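You operate a simulated robot arm through the tools that you are given. There is no shell and no other tool.

You are at the controls of a simulated two-armed robot. One attempt, no reset.

TASK
Take the lid off the blue sugar tub and lay it down on the top of the steel table.

It is judged by the outcome, as a careful person would: the job done as asked, and still so three seconds after it is handed in. It fails if anything else is knocked over, pushed out of place, dropped, spilled or broken. Lids that push on must go on centred and level and be pressed home; caps that screw on are set level and turned clockwise until they are tight.

THE ROBOT
Two 7-joint arms with two-finger parallel grippers on one trunk, on a base that moves. Base frame: it is fixed to the floor where the robot stands at the start and does not move with it; the origin is under the middle of the robot, x ahead of it, y to its left, z up; the surface under the hand at the start is at about z = 860. Units: mm, rad, N and s.
The left shoulder is at the start at [34, 174, 1361], the right one opposite. With the tool pointing down near the work surface each hand reaches from about 100 to 600 mm from the robot's upright axis, wherever it stands, measured 20 degrees to its own side. Payload 3.6 kg a hand.
Tool frame (each hand has its own): the origin (TCP) lies between the finger pads and is the grasp point; the fingertips stand 30 mm ahead of it; z points along the fingers, y is the line along which they close. Largest opening 110 mm; finger width 20, thickness 10; the body of the gripper, 48 by 112 mm, starts 55 mm behind the TCP.
Orientation is that of the tool frame in the base frame, as a unit quaternion [x, y, z, w]. With the fingers straight down and closing along the base's y, the tool's x points along the base's -x, its y along +y and its z along -z.

THE INTERFACE
- The arms move only by the tool servo_tool. It takes "left_targets", "right_targets" or both (then of equal length, played together; a hand with none holds still); each is a list of rows, each a list of 7 numbers: the finger opening in mm, from 0 to 110, then the shift along the base's x, y, z in units of 100 mm (1.0 is 100 mm), then the turn, a rotation vector about the base's x, y, z in units of 45 degrees (1.0 is 45 degrees). In form: [[claw, x, y, z, ax, ay, az], ...]. A call has 1 to 20 rows; each row is the pose to reach, as a shift and turn from the pose commanded when the call began. A call with a number of a shift or a turn outside -1 to 1 is refused whole. Each row takes 0.2 s and may step no farther than 50 mm and 0.15 rad from the row before; otherwise, or with a gripper value out of range, the whole call is refused. Where a pose cannot be reached the arm comes as near as it can. A force on the tool above 40 N (or 10 N above the force at the start of the call, whichever is more), or a blocked arm, ends the call early, and 0.2 s more pass. Each finger travels about 153 mm/s and halts on what it meets, pressing with about 23 N; the grip force reading is that of the motor and also rises with nothing between the fingers. The clock runs only during rows and for 0.2 s after the last one: add rows that repeat a pose to give the fingers time. It gives the time, the measured TCP pose, the force on the tool (base axes), the opening and the grip force at its end, in the units of the frame above (readings bear some noise), with the torque about the TCP (base axes, N m) and any sound that the robot's microphone picked up, and new pictures: "pictures" is both (left out), scene, wrist or none (wrist: the cameras of the hands that moved).
- Cameras (640 x 400 px; columns grow to the right, rows downward): "scene" is now at [102.2, -33.3, 1517.6]; the picture's right is [-0.37, -0.93, 0.00], its down [-0.72, 0.29, -0.63] and it looks along [0.58, -0.23, -0.78] (base axes); focal length 252 px, centre (320, 200). "left" rides on the left gripper at [72, -17, -103] in its tool frame; the picture's right is [0.23, 0.97, 0.00], its down [-0.76, 0.18, -0.62] and it looks along [-0.61, 0.14, 0.78] (tool axes); focal length 222 px, centre (320, 200). "right" rides on the right gripper at [72, 17, -103] in its tool frame; the picture's right is [-0.23, 0.97, 0.00], its down [-0.76, -0.18, -0.62] and it looks along [-0.61, -0.14, 0.78] (tool axes); focal length 222 px, centre (320, 200). There is no depth. A picture from a camera that has moved, and an enlarged one, comes with that camera's place and axes in the base frame and with its lens. The place of the scene camera against the robot may be out by one fixed shift of up to 12 mm in any direction.
- raise_lower(by): moves the trunk up (or, below 0, down) by that many mm; the arms and the scene camera ride with it, the base frame stays. It gives what a move gives, with no picture.
- drive_base(legs): drives the robot by 1 to 6 legs, each [ahead, left, turn to the left] in mm, mm and rad, along the robot's own axes; the way and the turn of a leg run together, so that a leg with both is an arc; at most 1500 mm and 3.142 rad a leg. The arms and the cameras ride along, it lands a little off, and it stops where it bumps. It gives what a move gives, and a new picture of the scene camera.
- head_to(pan, tilt): turns the head with the scene camera to pan (to the left, within 1.501 rad either way) and tilt (down, from -0.506 to 1.204), counted from straight ahead of the robot (the tilt from the chest, where the trunk bows). It gives what a move gives, and a new picture of the scene camera.
- close_up(camera, box): a new picture of the part [left, top, right, bottom] of that camera's present view, enlarged. The clock stands still meanwhile.
- finish_job(): hands the job in; it is judged then, once.

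Nothing tells you exact positions but the pictures and the camera data. Unless the task says otherwise, let go and move clear before handing in.

The tools are called after ">>>" as a command line: name --argument value ..., lists and objects as JSON in quotes. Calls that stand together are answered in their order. servo_tool: Moves the arms, as the interface text tells. Its arguments: {"type":"object","properties":{"left_targets":{"type":"array","items":{"type":"array","items":{"type":"number"}}},"right_targets":{"type":"array","items":{"type":"array","items":{"type":"number"}}},"pictures":{"type":"string","enum":["both","scene","wrist","none"]}},"required":[]} The other tools are called the same way: raise_lower (by) moves the trunk up or down; drive_base (legs) drives the base; head_to (pan, tilt) turns the head that bears the scene camera; close_up (camera, box) takes an enlarged picture of a part of a camera's view; finish_job () hands the job in.

At the start:

```text
time_s: 0.0
left_ee_pos: [346.9, -31.5, 1195.2]
left_tool_rot: [-0.001, 1.0, 0.001, 0.0]
left_wrist_force: [-0.7, 0.0, 0.1]
left_wrist_torque: [-0.01, 0.01, 0.01]
left_gripper_width: 110.3
left_grip_force: 0.0
right_ee_pos: [376.2, -428.7, 1178.8]
right_tool_rot: [-0.001, 1.0, 0.0, 0.0]
right_wrist_force: [0.8, -0.8, 0.7]
right_wrist_torque: [0.03, -0.01, 0.01]
right_gripper_width: 110.2
right_grip_force: 0.0
trunk travel left (down, up): [-475.0, 288.0]
robot x, y, heading: [-0.1, -1.0, 0.002]
head pan, tilt (commanded): [-0.377, 0.894]
```

scene: 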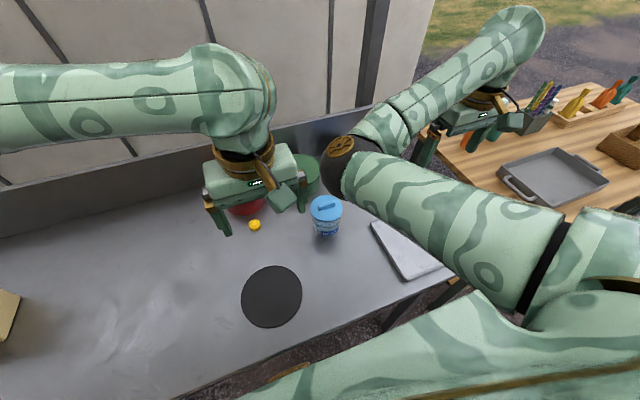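
right: 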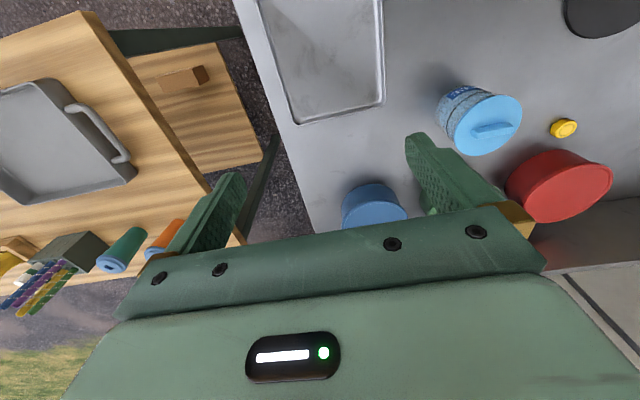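
left: 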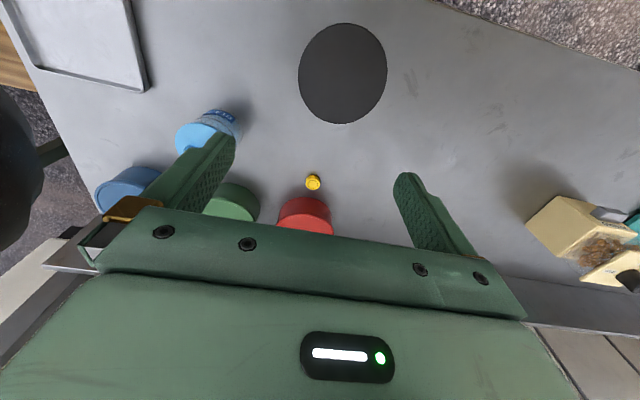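

I see a steel table with a blue tub with a light-blue lid and a tab handle, plus other tubs (red, green, darker blue). I'll take close-ups first to identify the sugar tub.

>>> close_up --camera "scene" --box '[220, 140, 440, 300]'

>>> close_up --camera "right" --box '[320, 40, 640, 240]'

>>> close_up --camera "left" --box '[60, 80, 380, 280]'

```text
2.50 times, centred on (330, 220) of scene
camera zoom: at [102.2, -33.3, 1517.6], right [-0.37, -0.93, 0.0], down [-0.72, 0.29, -0.63], along [0.58, -0.23, -0.78], focal length 629 px, centre (295, 150)
```

zoom: 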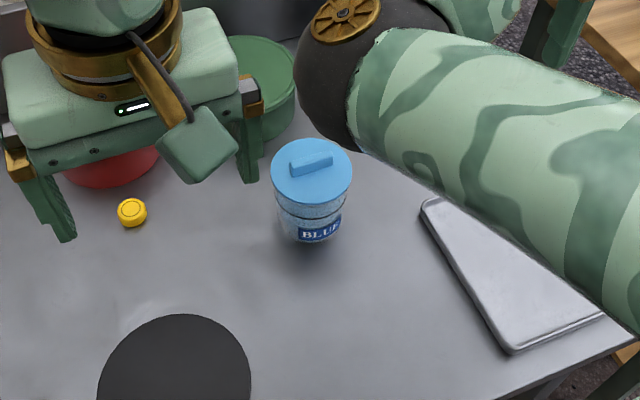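

```text
2.00 times, centred on (480, 140) of right
camera zoom: at [303.3, -411.7, 1282.1], right [0.23, 0.97, 0.0], down [0.76, -0.18, 0.62], along [0.61, -0.14, -0.78], focal length 444 px, centre (0, 320)
```

zoom: 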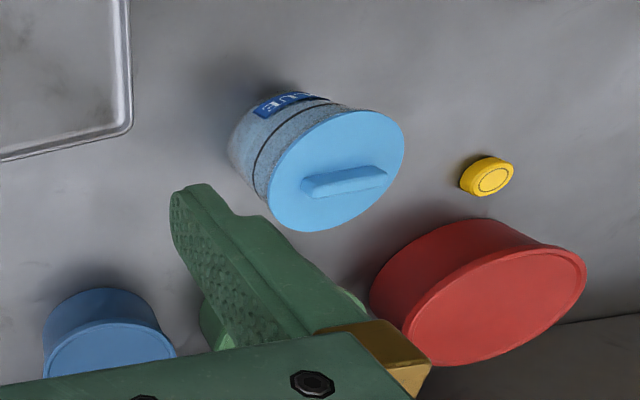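

```text
2.00 times, centred on (220, 180) of left
camera zoom: at [275.2, -47.6, 1298.0], right [-0.23, 0.97, 0.0], down [0.76, 0.18, 0.62], along [0.61, 0.14, -0.78], focal length 444 px, centre (520, 240)
```

zoom: 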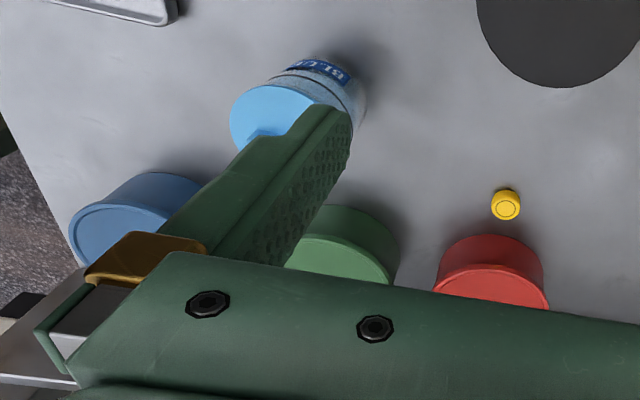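

The light-blue-lidded tub bears a label starting "BLUE"; there is another darker blue tub too. I'll zoom in further on the label before moving.

>>> close_up --camera "scene" --box '[300, 185, 356, 245]'

>>> close_up --camera "right" --box '[420, 70, 530, 160]'

>>> close_up --camera "right" --box '[320, 160, 440, 240]'

>>> close_up --camera "left" --box '[160, 90, 260, 160]'

```text
6.67 times, centred on (328, 215) of scene
camera zoom: at [102.2, -33.3, 1517.6], right [-0.37, -0.93, 0.0], down [-0.72, 0.29, -0.63], along [0.58, -0.23, -0.78], focal length 1677 px, centre (267, 100)
```

zoom: 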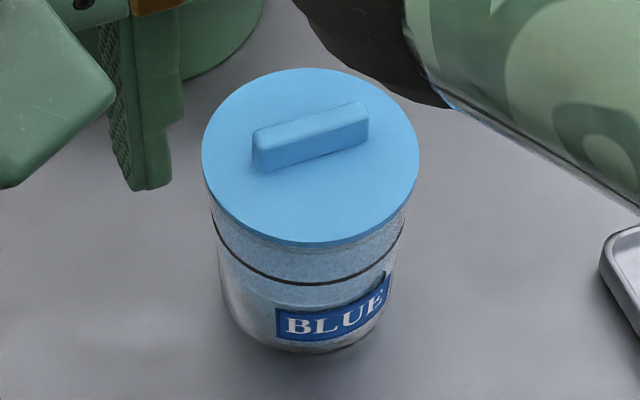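

```text
4.44 times, centred on (475, 115) of right
camera zoom: at [303.3, -411.7, 1282.1], right [0.23, 0.97, 0.0], down [0.76, -0.18, 0.62], along [0.61, -0.14, -0.78], focal length 987 px, centre (-369, 578)
```

zoom: 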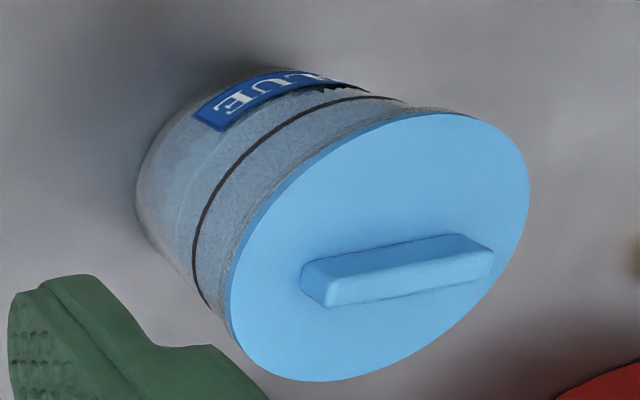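

```text
5.00 times, centred on (380, 200) of right
camera zoom: at [303.3, -411.7, 1282.1], right [0.23, 0.97, 0.0], down [0.76, -0.18, 0.62], along [0.61, -0.14, -0.78], focal length 1111 px, centre (20, 200)
```

zoom: 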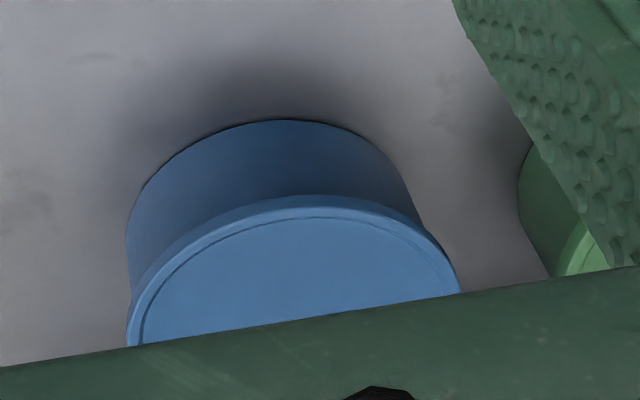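

```text
5.71 times, centred on (210, 125) of left
camera zoom: at [275.2, -47.6, 1298.0], right [-0.23, 0.97, 0.0], down [0.76, 0.18, 0.62], along [0.61, 0.14, -0.78], focal length 1269 px, centre (949, 629)
```

zoom: 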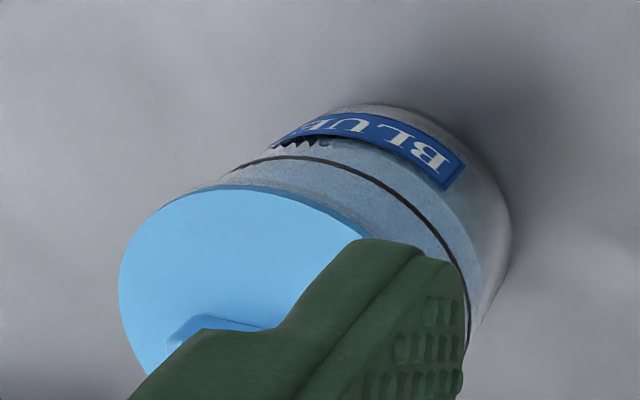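

The tub labelled BLUE, with granular sugar inside and a light-blue lid with a bar handle, stands at about (475, -200), lid top about z=962. Before touching anything I'll move the left hand aside a little to get a clear view of the other tubs.

>>> servo_tool --left_targets '[[110, -0.3, 0.3, 0.1, 0, 0, 0], [110, -0.5, 0.6, 0.2, 0, 0, 0], [110, -0.6, 0.9, 0.3, 0, 0, 0], [110, -0.6, 1.0, 0.4, 0, 0, 0]]' --pictures "both"

```text
time_s: 1.0
left_ee_pos: [287.6, 70.4, 1233.4]
left_tool_rot: [-0.001, 1.0, 0.0, 0.0]
left_wrist_force: [0.1, 0.2, 0.7]
left_wrist_torque: [-0.01, 0.01, 0.03]
left_gripper_width: 110.1
left_grip_force: 0.0
right_ee_pos: [376.6, -428.3, 1178.8]
right_tool_rot: [0.0, 1.0, 0.0, 0.0]
right_wrist_force: [-0.1, -0.2, 0.5]
right_wrist_torque: [0.02, -0.03, 0.02]
right_gripper_width: 110.0
right_grip_force: 0.1
trunk travel left (down, up): [-475.0, 288.0]
robot x, y, heading: [-2.4, 1.1, 0.007]
head pan, tilt (commanded): [-0.377, 0.894]
camera scene: at [101.8, -33.5, 1517.6], right [-0.37, -0.93, 0.0], down [-0.72, 0.29, -0.63], along [0.58, -0.23, -0.78], focal length 252 px, centre (320, 200)
camera left: at [215.7, 54.3, 1336.9], right [-0.23, 0.97, 0.0], down [0.76, 0.18, 0.62], along [0.61, 0.14, -0.78], focal length 222 px, centre (320, 200)
```

scene: 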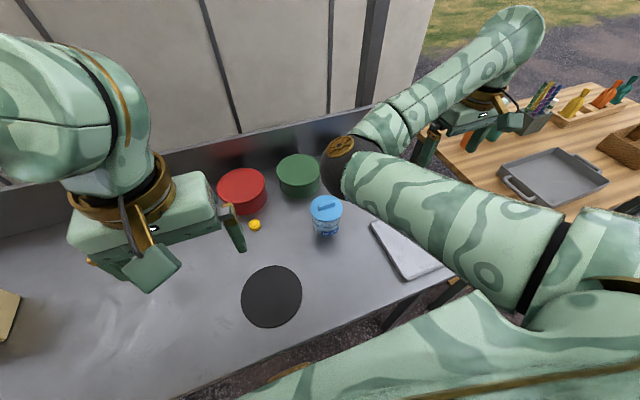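
left: 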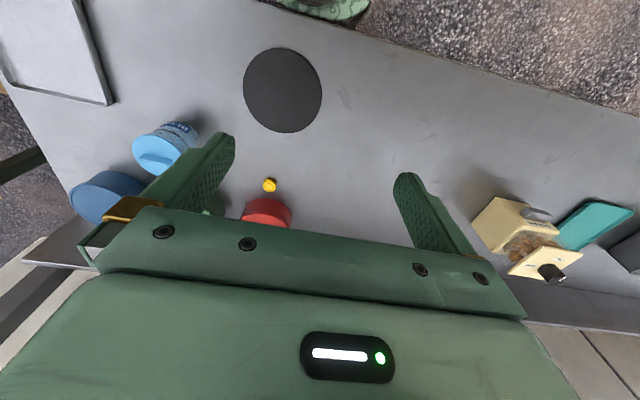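

The labelled tub with granular contents appears to be the sugar tub; red, green and dark-blue tins are plain. I'll pan the head to check there are no other candidates and see the free table area.

>>> head_to --pan 0.5 --tilt 0.75

>>> head_to --pan -0.9 --tilt 0.75

>>> head_to --pan -0.4 --tilt 1.0

```text
time_s: 2.2
left_ee_pos: [288.5, 68.9, 1233.1]
left_tool_rot: [0.0, 1.0, 0.0, 0.001]
left_wrist_force: [0.2, -0.1, 0.2]
left_wrist_torque: [-0.03, 0.02, 0.01]
left_gripper_width: 109.6
left_grip_force: 0.0
right_ee_pos: [376.6, -428.4, 1177.8]
right_tool_rot: [0.0, 1.0, 0.0, -0.001]
right_wrist_force: [1.3, -0.2, -1.0]
right_wrist_torque: [-0.02, 0.01, -0.03]
right_gripper_width: 109.9
right_grip_force: 0.0
trunk travel left (down, up): [-475.0, 288.0]
robot x, y, heading: [3.0, 1.1, 0.002]
head pan, tilt (commanded): [0.499, 0.75]
camera scene: at [104.4, 34.2, 1528.9], right [0.48, -0.88, 0.0], down [-0.6, -0.33, -0.73], along [0.64, 0.35, -0.68], focal length 252 px, centre (320, 200)
```

scene: 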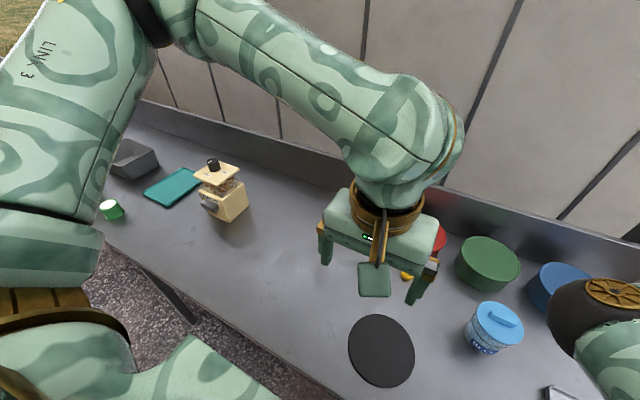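

```text
time_s: 3.7
left_ee_pos: [287.9, 70.1, 1233.9]
left_tool_rot: [-0.001, 1.0, 0.0, 0.0]
left_wrist_force: [0.2, -0.1, 0.0]
left_wrist_torque: [0.02, -0.02, 0.0]
left_gripper_width: 109.8
left_grip_force: 0.0
right_ee_pos: [376.4, -427.5, 1177.0]
right_tool_rot: [0.0, 1.0, 0.0, 0.0]
right_wrist_force: [-1.3, -0.1, -0.8]
right_wrist_torque: [0.02, 0.0, -0.01]
right_gripper_width: 110.3
right_grip_force: 0.2
trunk travel left (down, up): [-475.0, 288.0]
robot x, y, heading: [-1.7, 2.3, 0.0]
head pan, tilt (commanded): [-0.901, 0.75]
camera scene: at [83.1, -70.3, 1528.9], right [-0.78, -0.62, 0.0], down [-0.42, 0.53, -0.73], along [0.45, -0.57, -0.68], focal length 252 px, centre (320, 200)
```

scene: 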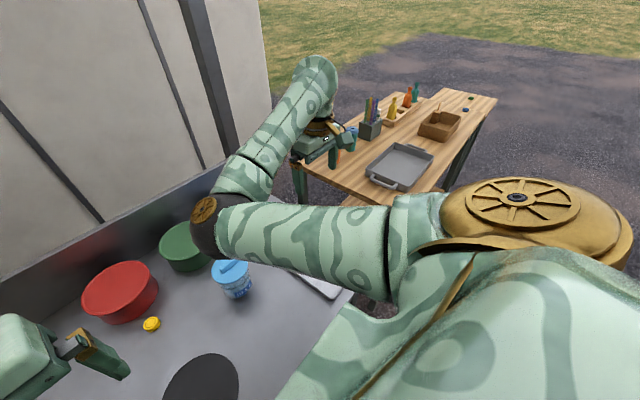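

```text
time_s: 4.6
left_ee_pos: [288.8, 70.4, 1233.0]
left_tool_rot: [0.0, 1.0, 0.0, 0.0]
left_wrist_force: [-0.8, -0.2, 0.4]
left_wrist_torque: [-0.02, 0.02, 0.0]
left_gripper_width: 109.9
left_grip_force: 0.1
right_ee_pos: [375.8, -427.4, 1178.1]
right_tool_rot: [0.0, 1.0, 0.001, 0.0]
right_wrist_force: [0.0, 0.4, 0.2]
right_wrist_torque: [-0.01, -0.01, -0.01]
right_gripper_width: 110.0
right_grip_force: 0.1
trunk travel left (down, up): [-475.0, 288.0]
robot x, y, heading: [-0.2, 3.0, -0.002]
head pan, tilt (commanded): [-0.4, 1.0]
camera scene: at [95.7, -32.6, 1509.8], right [-0.39, -0.92, 0.0], down [-0.77, 0.33, -0.54], along [0.5, -0.21, -0.84], focal length 252 px, centre (320, 200)
```

scene: 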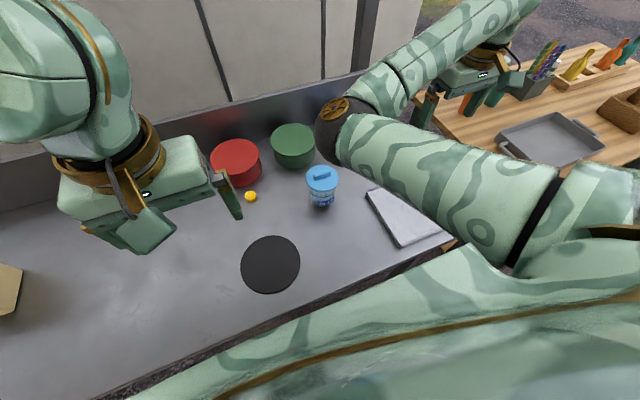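

Only that one labelled tub is the sugar tub, at about (474, -200). The left arm has a cleaner posture (elbow out), so I'll drive sideways to the right about 250 mm to put the tub in front of the left hand.

>>> drive_base --legs '[[0, -240, 0]]'

```text
time_s: 6.4
left_ee_pos: [288.0, -168.4, 1234.0]
left_tool_rot: [-0.003, 1.0, 0.0, 0.0]
left_wrist_force: [-0.1, 1.1, -0.5]
left_wrist_torque: [0.02, 0.03, 0.02]
left_gripper_width: 110.1
left_grip_force: 0.0
right_ee_pos: [378.2, -665.3, 1179.2]
right_tool_rot: [-0.002, 1.0, 0.0, 0.0]
right_wrist_force: [0.7, 0.0, -0.3]
right_wrist_torque: [0.02, -0.01, 0.02]
right_gripper_width: 109.9
right_grip_force: 0.0
trunk travel left (down, up): [-475.0, 288.0]
robot x, y, heading: [0.9, -237.2, 0.003]
head pan, tilt (commanded): [-0.4, 1.0]
camera scene: at [96.4, -271.6, 1509.8], right [-0.39, -0.92, 0.0], down [-0.78, 0.32, -0.54], along [0.5, -0.21, -0.84], focal length 252 px, centre (320, 200)
```

scene: 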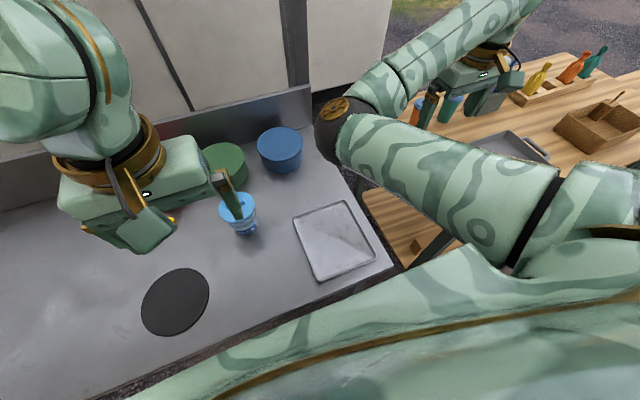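

The tub is now in front of the left hand. I'll move the left hand towards it at height while yawing, since the bar handle runs along y and the fingers must close along x.

>>> servo_tool --left_targets '[[80, 0.12, -0.04, 0, 0, 0, 0.125], [80, 0.24, -0.08, 0, 0, 0, 0.25], [80, 0.36, -0.12, 0, 0, 0, 0.375], [80, 0.48, -0.16, 0, 0, 0, 0.5], [80, 0.6, -0.2, 0, 0, 0, 0.625], [80, 0.72, -0.24, 0, 0, 0, 0.75], [80, 0.84, -0.28, 0, 0, 0, 0.875], [80, 0.95, -0.32, 0, 0, 0, 1.0]]' --pictures "both"

```text
time_s: 8.2
left_ee_pos: [383.3, -198.8, 1234.8]
left_tool_rot: [-0.386, 0.923, 0.0, -0.001]
left_wrist_force: [-1.0, -0.1, -0.4]
left_wrist_torque: [0.03, 0.02, -0.02]
left_gripper_width: 80.0
left_grip_force: 0.0
right_ee_pos: [378.6, -664.9, 1178.2]
right_tool_rot: [-0.002, 1.0, 0.0, -0.001]
right_wrist_force: [0.3, -0.1, -0.2]
right_wrist_torque: [0.01, -0.05, 0.04]
right_gripper_width: 110.2
right_grip_force: 0.1
trunk travel left (down, up): [-475.0, 288.0]
robot x, y, heading: [1.5, -239.9, 0.004]
head pan, tilt (commanded): [-0.4, 1.0]
camera scene: at [96.7, -271.5, 1509.8], right [-0.39, -0.92, 0.0], down [-0.78, 0.32, -0.54], along [0.5, -0.21, -0.84], focal length 252 px, centre (320, 200)
camera left: at [344.5, -261.8, 1336.4], right [-0.85, 0.52, 0.0], down [0.41, 0.67, 0.62], along [0.32, 0.53, -0.78], focal length 222 px, centre (320, 200)
```

scene: 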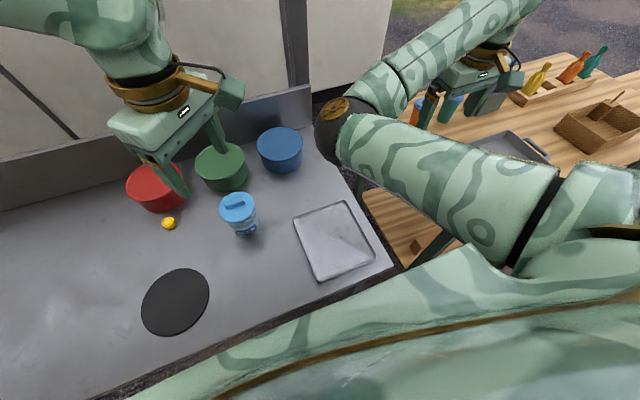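
left: 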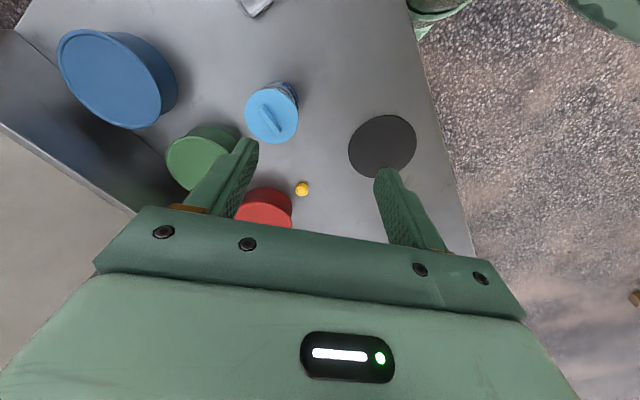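

The yaw is going well and the lid triangulates near (470, -205). I'll continue yawing to 90° and move above the tub, staying high.

>>> servo_tool --left_targets '[[60, 0.05, -0.0, -0.05, 0, 0, 0.125], [60, 0.1, -0.0, -0.1, 0, 0, 0.25], [60, 0.2, -0.01, -0.2, 0, 0, 0.375], [60, 0.3, -0.02, -0.3, 0, 0, 0.5], [60, 0.4, -0.03, -0.4, 0, 0, 0.625], [60, 0.5, -0.04, -0.5, 0, 0, 0.75], [60, 0.6, -0.05, -0.6, 0, 0, 0.875], [60, 0.6, -0.05, -0.6, 0, 0, 1.0]]' --pictures "both"

```text
time_s: 10.0
left_ee_pos: [443.6, -204.4, 1174.9]
left_tool_rot: [0.709, -0.705, 0.0, 0.0]
left_wrist_force: [1.0, -0.3, -0.1]
left_wrist_torque: [0.0, -0.01, 0.01]
left_gripper_width: 60.0
left_grip_force: 0.1
right_ee_pos: [379.3, -665.7, 1179.1]
right_tool_rot: [-0.002, 1.0, 0.0, -0.001]
right_wrist_force: [1.6, -0.8, -0.7]
right_wrist_torque: [-0.02, 0.0, -0.02]
right_gripper_width: 110.1
right_grip_force: 0.1
trunk travel left (down, up): [-475.0, 288.0]
robot x, y, heading: [1.6, -237.6, 0.003]
head pan, tilt (commanded): [-0.4, 1.0]
camera scene: at [96.1, -271.3, 1509.8], right [-0.39, -0.92, 0.0], down [-0.78, 0.32, -0.54], along [0.5, -0.21, -0.84], focal length 252 px, centre (320, 200)
camera left: at [461.2, -276.3, 1277.0], right [-0.97, -0.23, 0.0], down [-0.18, 0.76, 0.62], along [-0.15, 0.61, -0.78], focal length 222 px, centre (320, 200)
```

scene: 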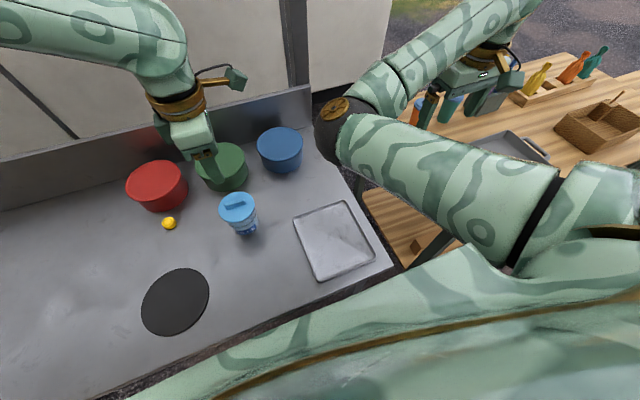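
left: 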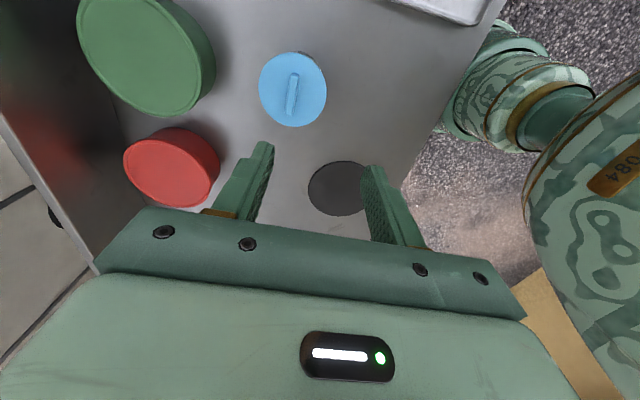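

>>> close_up --camera "left" --box '[245, 40, 341, 140]'

>>> close_up --camera "scene" --box '[205, 180, 275, 245]'

```text
4.00 times, centred on (293, 90) of left
camera zoom: at [461.2, -276.3, 1277.0], right [-0.97, -0.23, 0.0], down [-0.18, 0.76, 0.62], along [-0.15, 0.61, -0.78], focal length 888 px, centre (428, 640)
```

zoom: 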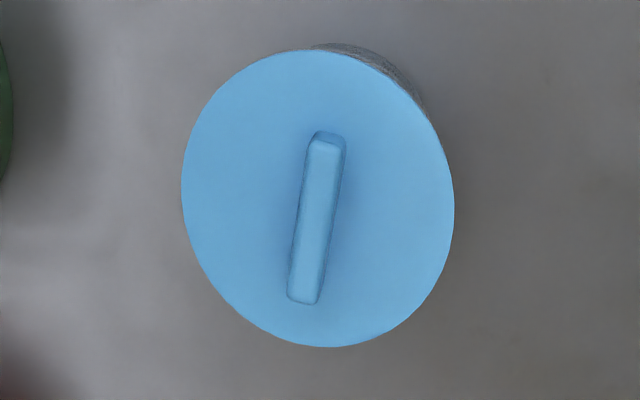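

```text
6.15 times, centred on (240, 212) of scene
camera zoom: at [96.1, -271.3, 1509.8], right [-0.39, -0.92, 0.0], down [-0.78, 0.32, -0.54], along [0.5, -0.21, -0.84], focal length 1548 px, centre (812, 123)
```

zoom: 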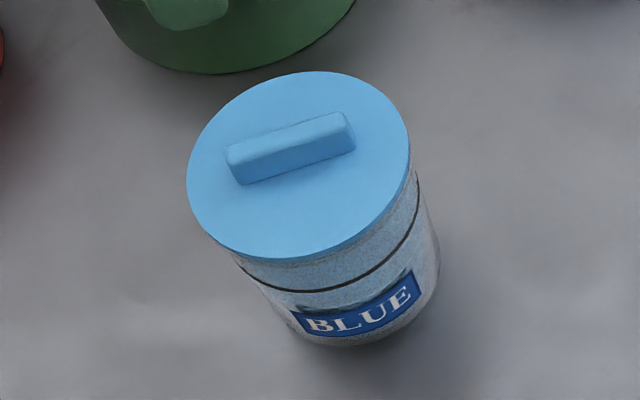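

The handle is about 50 mm long, 10 mm thick, ~14 mm high, centre near (477, -198). I'll go over it and descend to roughly 70 mm above it for a closer look.

>>> servo_tool --left_targets '[[60, 0.16, 0.03, 0, 0, 0, 0], [60, 0.33, 0.06, -0.05, 0, 0, 0], [60, 0.33, 0.06, -0.25, 0, 0, 0], [60, 0.33, 0.06, -0.5, 0, 0, 0], [60, 0.33, 0.06, -0.75, 0, 0, 0], [60, 0.33, 0.06, -0.95, 0, 0, 0], [60, 0.33, 0.06, -0.95, 0, 0, 0]]' --pictures "both"

>>> close_up --camera "left" --box '[220, 40, 420, 200]'

>>> close_up --camera "scene" --box '[170, 120, 310, 250]'

```text
time_s: 11.6
left_ee_pos: [476.9, -199.1, 1077.4]
left_tool_rot: [0.709, -0.705, 0.0, 0.0]
left_wrist_force: [-0.3, 0.1, -0.5]
left_wrist_torque: [-0.01, 0.01, 0.02]
left_gripper_width: 59.7
left_grip_force: 0.0
right_ee_pos: [379.5, -666.0, 1179.5]
right_tool_rot: [-0.002, 1.0, 0.0, 0.0]
right_wrist_force: [0.6, 0.0, -0.2]
right_wrist_torque: [-0.01, 0.01, 0.0]
right_gripper_width: 110.2
right_grip_force: 0.0
trunk travel left (down, up): [-475.0, 288.0]
robot x, y, heading: [0.6, -241.5, 0.003]
head pan, tilt (commanded): [-0.4, 1.0]
camera scene: at [96.3, -271.2, 1509.8], right [-0.39, -0.92, 0.0], down [-0.78, 0.32, -0.54], along [0.5, -0.21, -0.84], focal length 252 px, centre (320, 200)
camera left: at [493.9, -270.1, 1181.7], right [-0.97, -0.23, 0.0], down [-0.18, 0.76, 0.62], along [-0.15, 0.61, -0.78], focal length 222 px, centre (320, 200)
```

scene: 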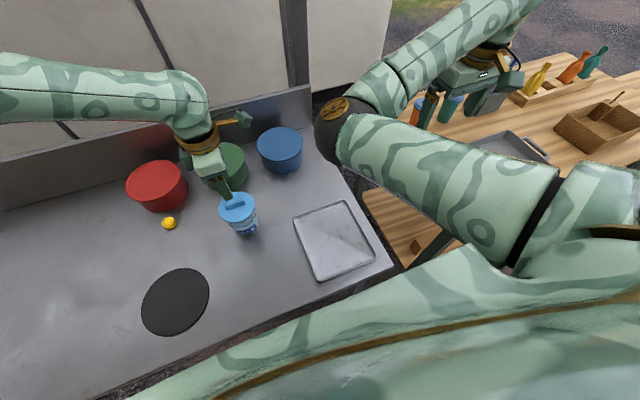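
left: 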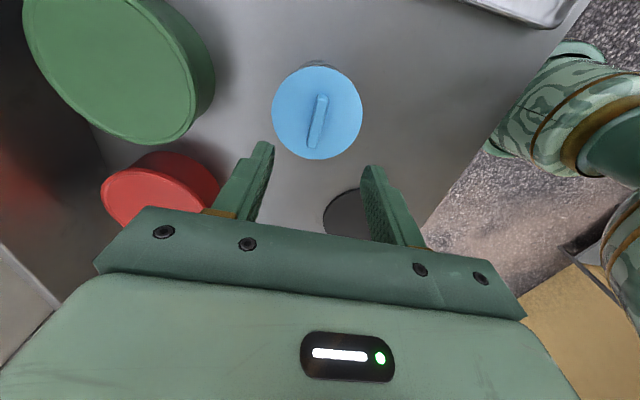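

```text
2.50 times, centred on (320, 120) of left
camera zoom: at [493.9, -270.1, 1181.7], right [-0.97, -0.23, 0.0], down [-0.18, 0.76, 0.62], along [-0.15, 0.61, -0.78], focal length 555 px, centre (320, 400)
```

zoom: 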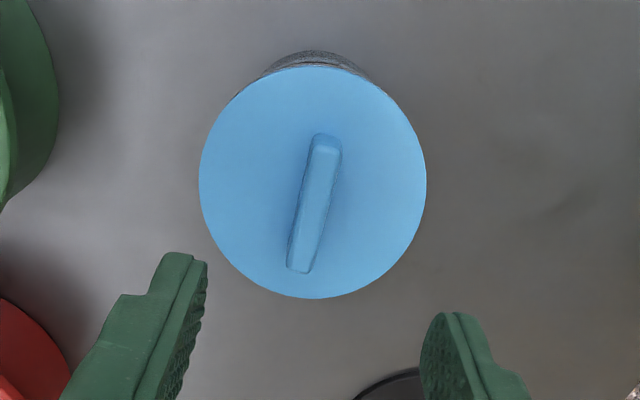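

```text
3.08 times, centred on (240, 185) of scene
camera zoom: at [96.3, -271.2, 1509.8], right [-0.39, -0.92, 0.0], down [-0.78, 0.32, -0.54], along [0.5, -0.21, -0.84], focal length 774 px, centre (566, 246)
```

zoom: 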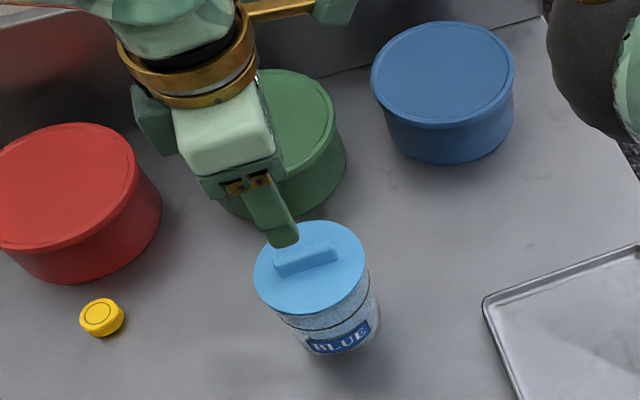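

Views agree: lid centre ≈ (477, -197), lid top z ≈ 960, handle turned about 2.5° from y. I'll descend so the fingertips straddle the handle, still a bit above the lid, and look.

>>> servo_tool --left_targets '[[50, 0, 0.02, -0.15, 0, 0, 0.03], [45, 0, 0.025, -0.3, 0, 0, 0.05], [45, 0, 0.025, -0.45, 0, 0, 0.055], [45, 0, 0.025, -0.6, 0, 0, 0.055], [45, 0, 0.025, -0.68, 0, 0, 0.055], [45, 0, 0.025, -0.72, 0, 0, 0.055], [45, 0, 0.025, -0.72, 0, 0, 0.055]]' --pictures "both"

>>> close_up --camera "left" --box '[220, 80, 420, 240]'

>>> close_up --camera "scene" --box '[190, 160, 290, 250]'

```text
time_s: 13.2
left_ee_pos: [476.6, -195.5, 1006.2]
left_tool_rot: [0.724, -0.69, 0.0, -0.001]
left_wrist_force: [-0.1, 0.4, 0.9]
left_wrist_torque: [0.03, -0.02, 0.01]
left_gripper_width: 44.7
left_grip_force: 0.0
right_ee_pos: [379.6, -664.8, 1178.1]
right_tool_rot: [-0.002, 1.0, 0.0, 0.001]
right_wrist_force: [0.2, 0.6, 0.0]
right_wrist_torque: [0.0, -0.02, 0.01]
right_gripper_width: 110.1
right_grip_force: 0.1
trunk travel left (down, up): [-475.0, 288.0]
robot x, y, heading: [1.5, -242.2, 0.003]
head pan, tilt (commanded): [-0.4, 1.0]
camera scene: at [96.5, -271.1, 1509.8], right [-0.39, -0.92, 0.0], down [-0.78, 0.32, -0.54], along [0.5, -0.21, -0.84], focal length 252 px, centre (320, 200)
camera left: at [497.4, -266.2, 1109.8], right [-0.96, -0.27, 0.0], down [-0.21, 0.75, 0.62], along [-0.17, 0.6, -0.78], focal length 222 px, centre (320, 200)
```

scene: 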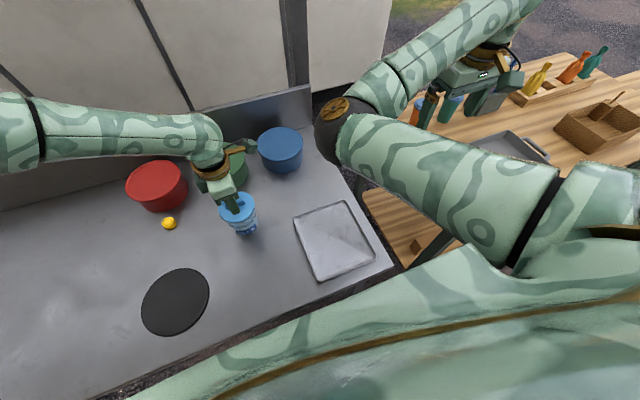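
left: 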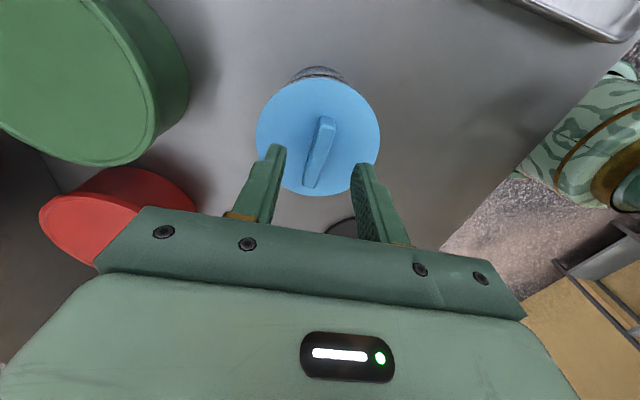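

```text
2.50 times, centred on (320, 160) of left
camera zoom: at [497.4, -266.2, 1109.8], right [-0.96, -0.27, 0.0], down [-0.21, 0.75, 0.62], along [-0.17, 0.6, -0.78], focal length 555 px, centre (320, 300)
```

zoom: 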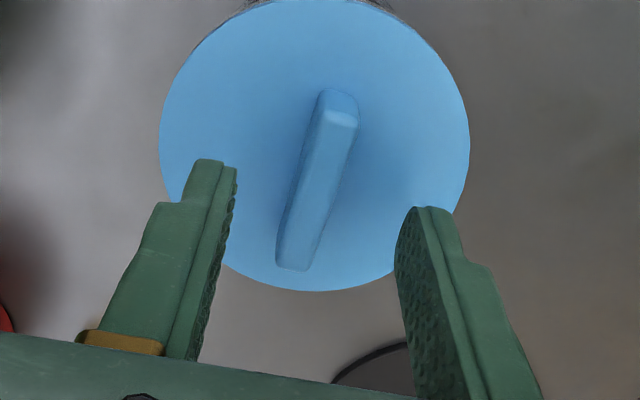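

```text
4.44 times, centred on (240, 205) of scene
camera zoom: at [96.5, -271.1, 1509.8], right [-0.39, -0.92, 0.0], down [-0.78, 0.32, -0.54], along [0.5, -0.21, -0.84], focal length 1118 px, centre (676, 178)
```

zoom: 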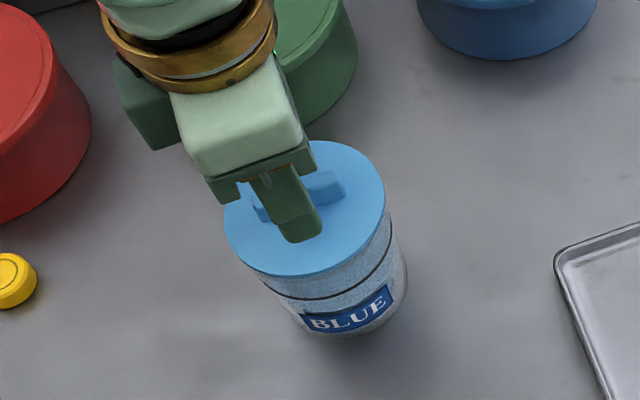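

Fingers straddle the handle well centred. I'll lower 8 mm in small steps and check the force before closing.

>>> servo_tool --left_targets '[[45, 0.005, -0.02, -0.03, 0, 0, 0.0], [45, 0.01, -0.02, -0.05, 0, 0, 0.0], [45, 0.01, -0.02, -0.07, 0, 0, 0.0], [45, 0.01, -0.02, -0.08, 0, 0, 0.0], [45, 0.01, -0.02, -0.08, 0, 0, 0.0]]' --pictures "wrist"

>>> close_up --camera "scene" --box '[205, 175, 275, 245]'

>>> close_up --camera "left" --box '[240, 100, 400, 220]'

```text
time_s: 14.4
left_ee_pos: [478.7, -198.0, 997.9]
left_tool_rot: [0.724, -0.69, 0.0, 0.001]
left_wrist_force: [-0.2, -1.4, 0.0]
left_wrist_torque: [-0.01, 0.02, 0.0]
left_gripper_width: 45.0
left_grip_force: 0.1
right_ee_pos: [378.9, -665.2, 1178.6]
right_tool_rot: [-0.002, 1.0, 0.0, 0.0]
right_wrist_force: [-0.5, 0.5, 0.6]
right_wrist_torque: [-0.02, 0.01, -0.01]
right_gripper_width: 110.0
right_grip_force: 0.1
trunk travel left (down, up): [-475.0, 288.0]
robot x, y, heading: [2.5, -237.9, 0.006]
head pan, tilt (commanded): [-0.4, 1.0]
camera left: at [498.8, -268.0, 1102.0], right [-0.96, -0.27, 0.0], down [-0.21, 0.75, 0.62], along [-0.17, 0.6, -0.78], focal length 222 px, centre (320, 200)
```

left: 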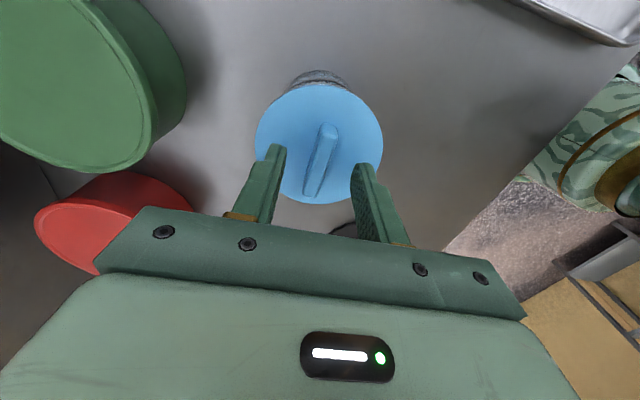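

```text
5.71 times, centred on (240, 210) of scene
camera zoom: at [96.5, -271.2, 1509.8], right [-0.39, -0.92, 0.0], down [-0.78, 0.32, -0.54], along [0.5, -0.21, -0.84], focal length 1437 px, centre (777, 143)
```

zoom: 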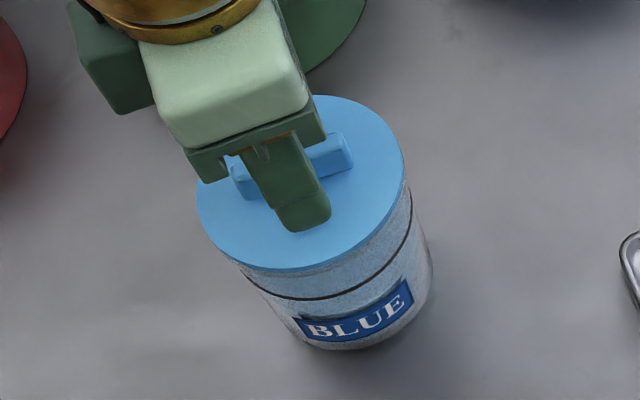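

```text
3.33 times, centred on (320, 160) of left
camera zoom: at [498.8, -268.0, 1102.0], right [-0.96, -0.27, 0.0], down [-0.21, 0.75, 0.62], along [-0.17, 0.6, -0.78], focal length 740 px, centre (320, 333)
```

zoom: 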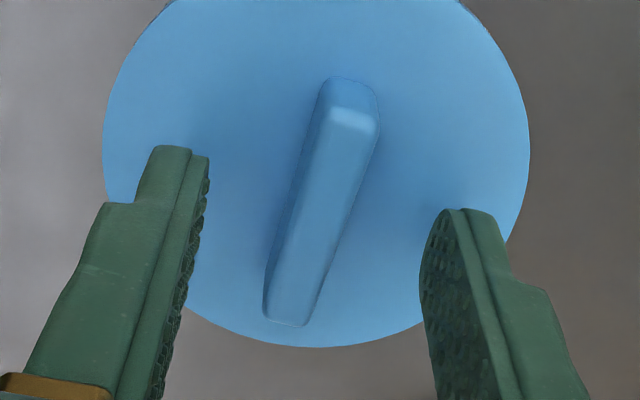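

No contact yet and fingers are centred on the handle. I'll lower 3 mm more and close on the handle.

>>> servo_tool --left_targets '[[45, 0, 0, -0.015, 0, 0, 0], [45, 0, 0, -0.03, 0, 0, 0], [25, 0, 0, -0.03, 0, 0, 0], [10, 0, 0, -0.03, 0, 0, 0], [0, 0, 0, -0.03, 0, 0, 0], [0, 0, 0, -0.03, 0, 0, 0], [0, 0, 0, -0.03, 0, 0, 0]]' --pictures "both"

>>> close_up --camera "scene" --box '[205, 175, 275, 245]'

>>> close_up --camera "left" --box '[240, 100, 400, 220]'

```text
time_s: 16.0
left_ee_pos: [477.0, -197.2, 996.1]
left_tool_rot: [0.724, -0.69, 0.0, -0.001]
left_wrist_force: [1.0, -0.1, 1.3]
left_wrist_torque: [0.01, -0.01, 0.0]
left_gripper_width: 9.9
left_grip_force: 23.1
right_ee_pos: [379.1, -665.3, 1178.1]
right_tool_rot: [-0.002, 1.0, 0.0, 0.0]
right_wrist_force: [0.1, 0.0, -0.6]
right_wrist_torque: [-0.06, 0.02, -0.01]
right_gripper_width: 109.9
right_grip_force: 0.1
trunk travel left (down, up): [-475.0, 288.0]
robot x, y, heading: [1.1, -238.1, -0.001]
head pan, tilt (commanded): [-0.4, 1.0]
heard: snap
camera scene: at [96.4, -271.2, 1509.8], right [-0.39, -0.92, 0.0], down [-0.78, 0.32, -0.54], along [0.5, -0.21, -0.84], focal length 252 px, centre (320, 200)
camera left: at [498.5, -268.4, 1098.4], right [-0.96, -0.27, 0.0], down [-0.21, 0.75, 0.62], along [-0.17, 0.6, -0.78], focal length 222 px, centre (320, 200)
```

scene: 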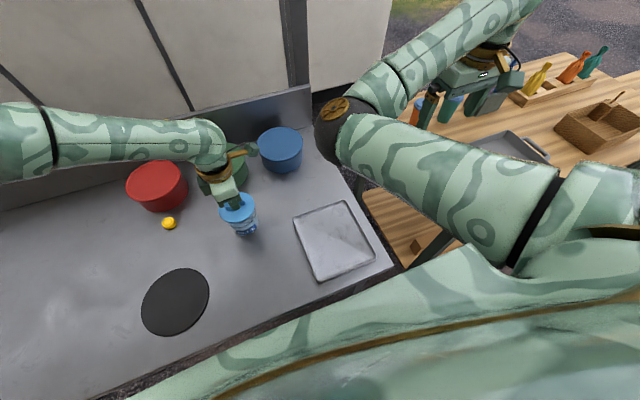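
left: 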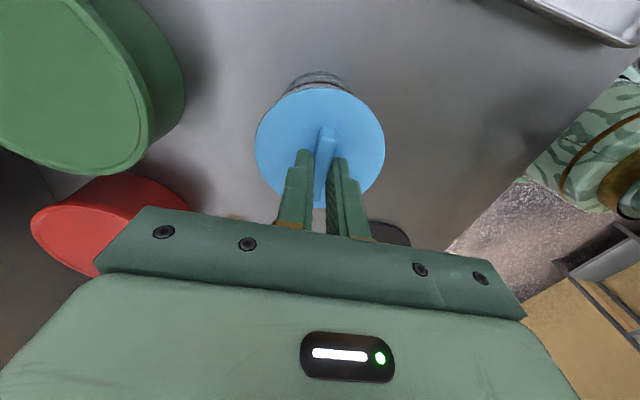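

```text
5.71 times, centred on (240, 210) of scene
camera zoom: at [96.4, -271.2, 1509.8], right [-0.39, -0.92, 0.0], down [-0.78, 0.32, -0.54], along [0.5, -0.21, -0.84], focal length 1437 px, centre (777, 143)
```

zoom: 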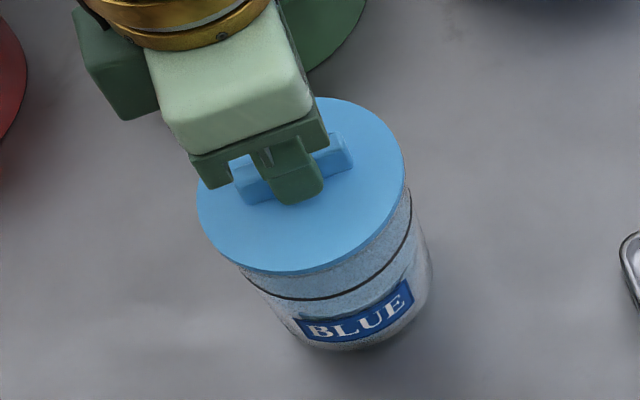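

```text
3.33 times, centred on (320, 160) of left
camera zoom: at [498.5, -268.4, 1098.4], right [-0.96, -0.27, 0.0], down [-0.21, 0.75, 0.62], along [-0.17, 0.6, -0.78], focal length 740 px, centre (320, 333)
```

zoom: 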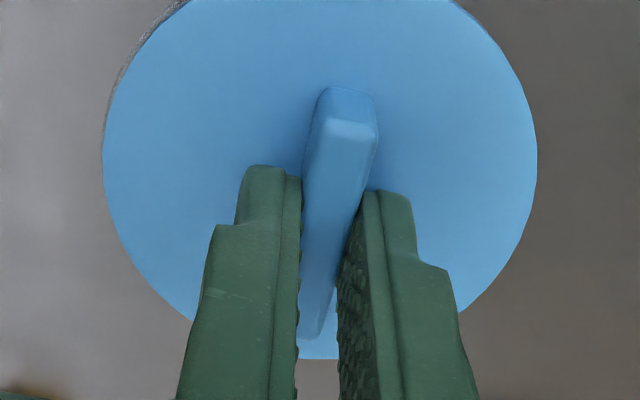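

The handle is gripped (9.9 mm); a snap was heard, perhaps the lid's catch giving. I'll lift just 5 mm slowly and check whether the tub follows.

>>> servo_tool --left_targets '[[0, 0, 0, 0.01, 0, 0, 0], [0, 0, 0, 0.02, 0, 0, 0], [0, 0, 0, 0.03, 0, 0, 0], [0, 0, 0, 0.04, 0, 0, 0], [0, 0, 0, 0.05, 0, 0, 0], [0, 0, 0, 0.05, 0, 0, 0]]' --pictures "both"

>>> close_up --camera "scene" --box '[205, 175, 275, 245]'

>>> close_up --camera "left" --box '[240, 60, 400, 180]'

```text
time_s: 17.4
left_ee_pos: [478.8, -199.3, 999.6]
left_tool_rot: [0.725, -0.689, 0.0, 0.0]
left_wrist_force: [0.6, 0.1, 0.2]
left_wrist_torque: [0.0, 0.0, 0.0]
left_gripper_width: 9.9
left_grip_force: 23.0
right_ee_pos: [378.6, -665.5, 1179.1]
right_tool_rot: [-0.001, 1.0, 0.0, 0.001]
right_wrist_force: [-0.3, 0.7, 0.2]
right_wrist_torque: [-0.02, 0.03, 0.01]
right_gripper_width: 110.1
right_grip_force: 0.0
trunk travel left (down, up): [-475.0, 288.0]
robot x, y, heading: [-2.3, -238.9, 0.003]
head pan, tilt (commanded): [-0.4, 1.0]
camera scene: at [96.5, -271.2, 1509.8], right [-0.39, -0.92, 0.0], down [-0.78, 0.32, -0.54], along [0.5, -0.21, -0.84], focal length 252 px, centre (320, 200)
camera left: at [498.6, -268.8, 1103.3], right [-0.96, -0.27, 0.0], down [-0.21, 0.75, 0.62], along [-0.17, 0.6, -0.78], focal length 222 px, centre (320, 200)
```

scene: 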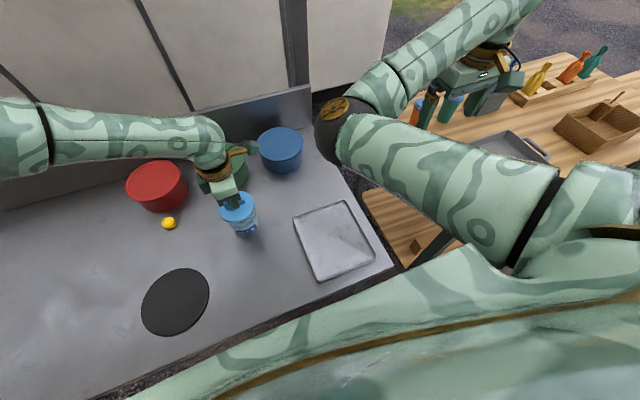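
left: 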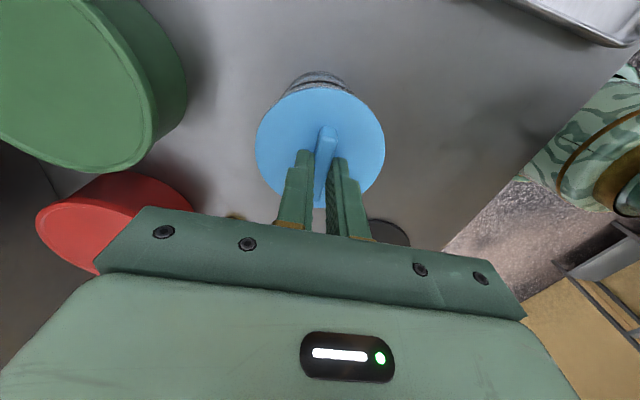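

```text
5.71 times, centred on (240, 210) of scene
camera zoom: at [96.5, -271.2, 1509.8], right [-0.39, -0.92, 0.0], down [-0.78, 0.32, -0.54], along [0.5, -0.21, -0.84], focal length 1437 px, centre (777, 143)
```

zoom: 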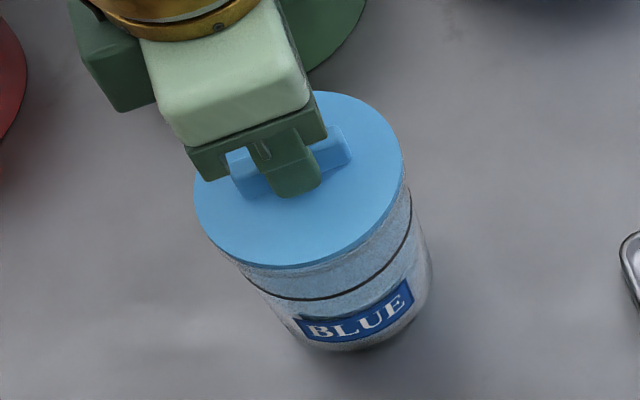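

```text
3.33 times, centred on (320, 120) of left
camera zoom: at [498.6, -268.8, 1103.3], right [-0.96, -0.27, 0.0], down [-0.21, 0.75, 0.62], along [-0.17, 0.6, -0.78], focal length 740 px, centre (320, 467)
```

zoom: 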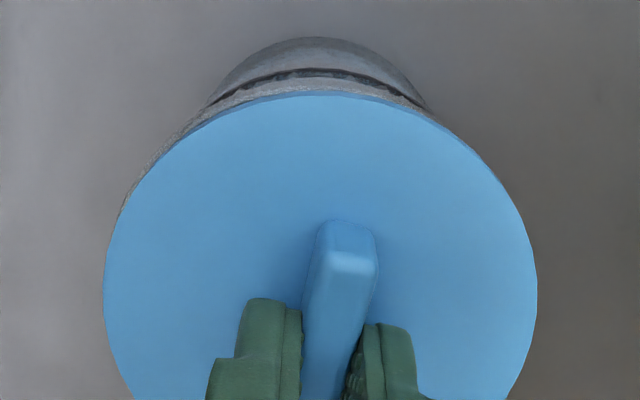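

The lid rose 5 mm while the tub (label, base) stayed put, with almost no force. I'll keep lifting gently in stages.

>>> servo_tool --left_targets '[[0, 0, 0, 0.03, 0, 0, 0], [0, 0, 0, 0.06, 0, 0, 0], [0, 0, 0, 0.09, 0, 0, 0], [0, 0, 0, 0.12, 0, 0, 0], [0, 0, 0, 0.15, 0, 0, 0], [0, 0, 0, 0.15, 0, 0, 0]]' --pictures "both"

>>> close_up --camera "scene" --box '[205, 165, 285, 245]'

>>> close_up --camera "left" --box '[240, 60, 400, 180]'

```text
time_s: 18.8
left_ee_pos: [476.6, -197.5, 1014.3]
left_tool_rot: [0.724, -0.69, 0.0, 0.0]
left_wrist_force: [0.3, 0.8, 0.3]
left_wrist_torque: [-0.02, 0.02, 0.01]
left_gripper_width: 9.8
left_grip_force: 23.2
right_ee_pos: [379.0, -665.7, 1178.8]
right_tool_rot: [-0.002, 1.0, 0.0, 0.0]
right_wrist_force: [-0.1, -0.6, 0.1]
right_wrist_torque: [0.0, 0.04, 0.02]
right_gripper_width: 110.1
right_grip_force: 0.0
trunk travel left (down, up): [-475.0, 288.0]
robot x, y, heading: [-1.8, -237.4, 0.004]
head pan, tilt (commanded): [-0.4, 1.0]
camera scene: at [96.6, -271.2, 1509.8], right [-0.39, -0.92, 0.0], down [-0.78, 0.32, -0.54], along [0.5, -0.21, -0.84], focal length 252 px, centre (320, 200)
camera left: at [497.9, -268.6, 1118.4], right [-0.96, -0.27, 0.0], down [-0.21, 0.75, 0.62], along [-0.17, 0.6, -0.78], focal length 222 px, centre (320, 200)
```

scene: 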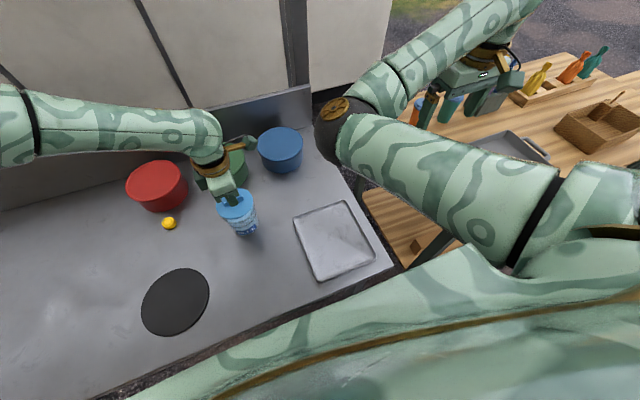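
left: 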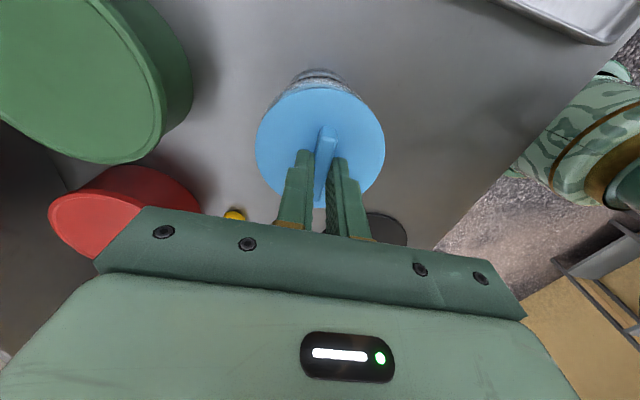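

```text
5.00 times, centred on (245, 205) of scene
camera zoom: at [96.6, -271.2, 1509.8], right [-0.39, -0.92, 0.0], down [-0.78, 0.32, -0.54], along [0.5, -0.21, -0.84], focal length 1258 px, centre (695, 175)
```

zoom: 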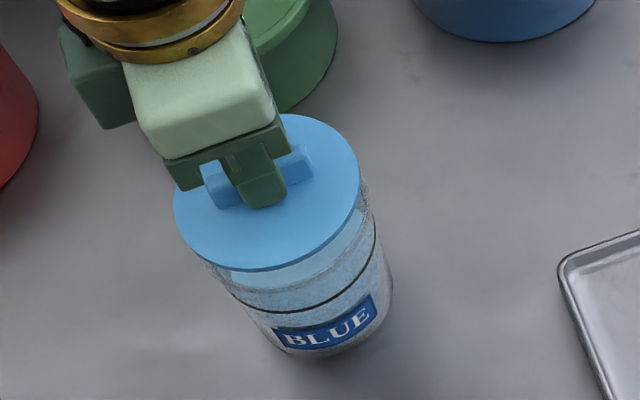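

```text
3.33 times, centred on (320, 120) of left
camera zoom: at [497.9, -268.6, 1118.4], right [-0.96, -0.27, 0.0], down [-0.21, 0.75, 0.62], along [-0.17, 0.6, -0.78], focal length 740 px, centre (320, 467)
```

zoom: 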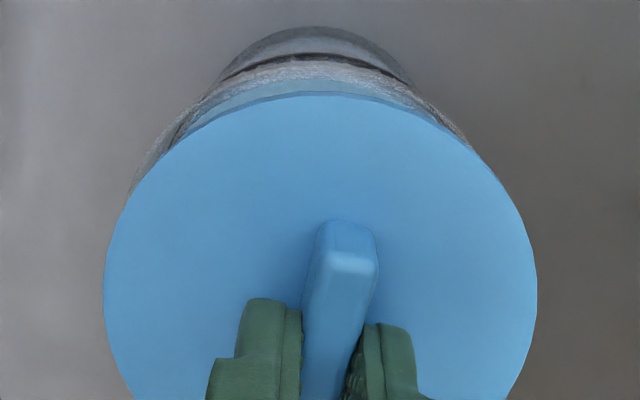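

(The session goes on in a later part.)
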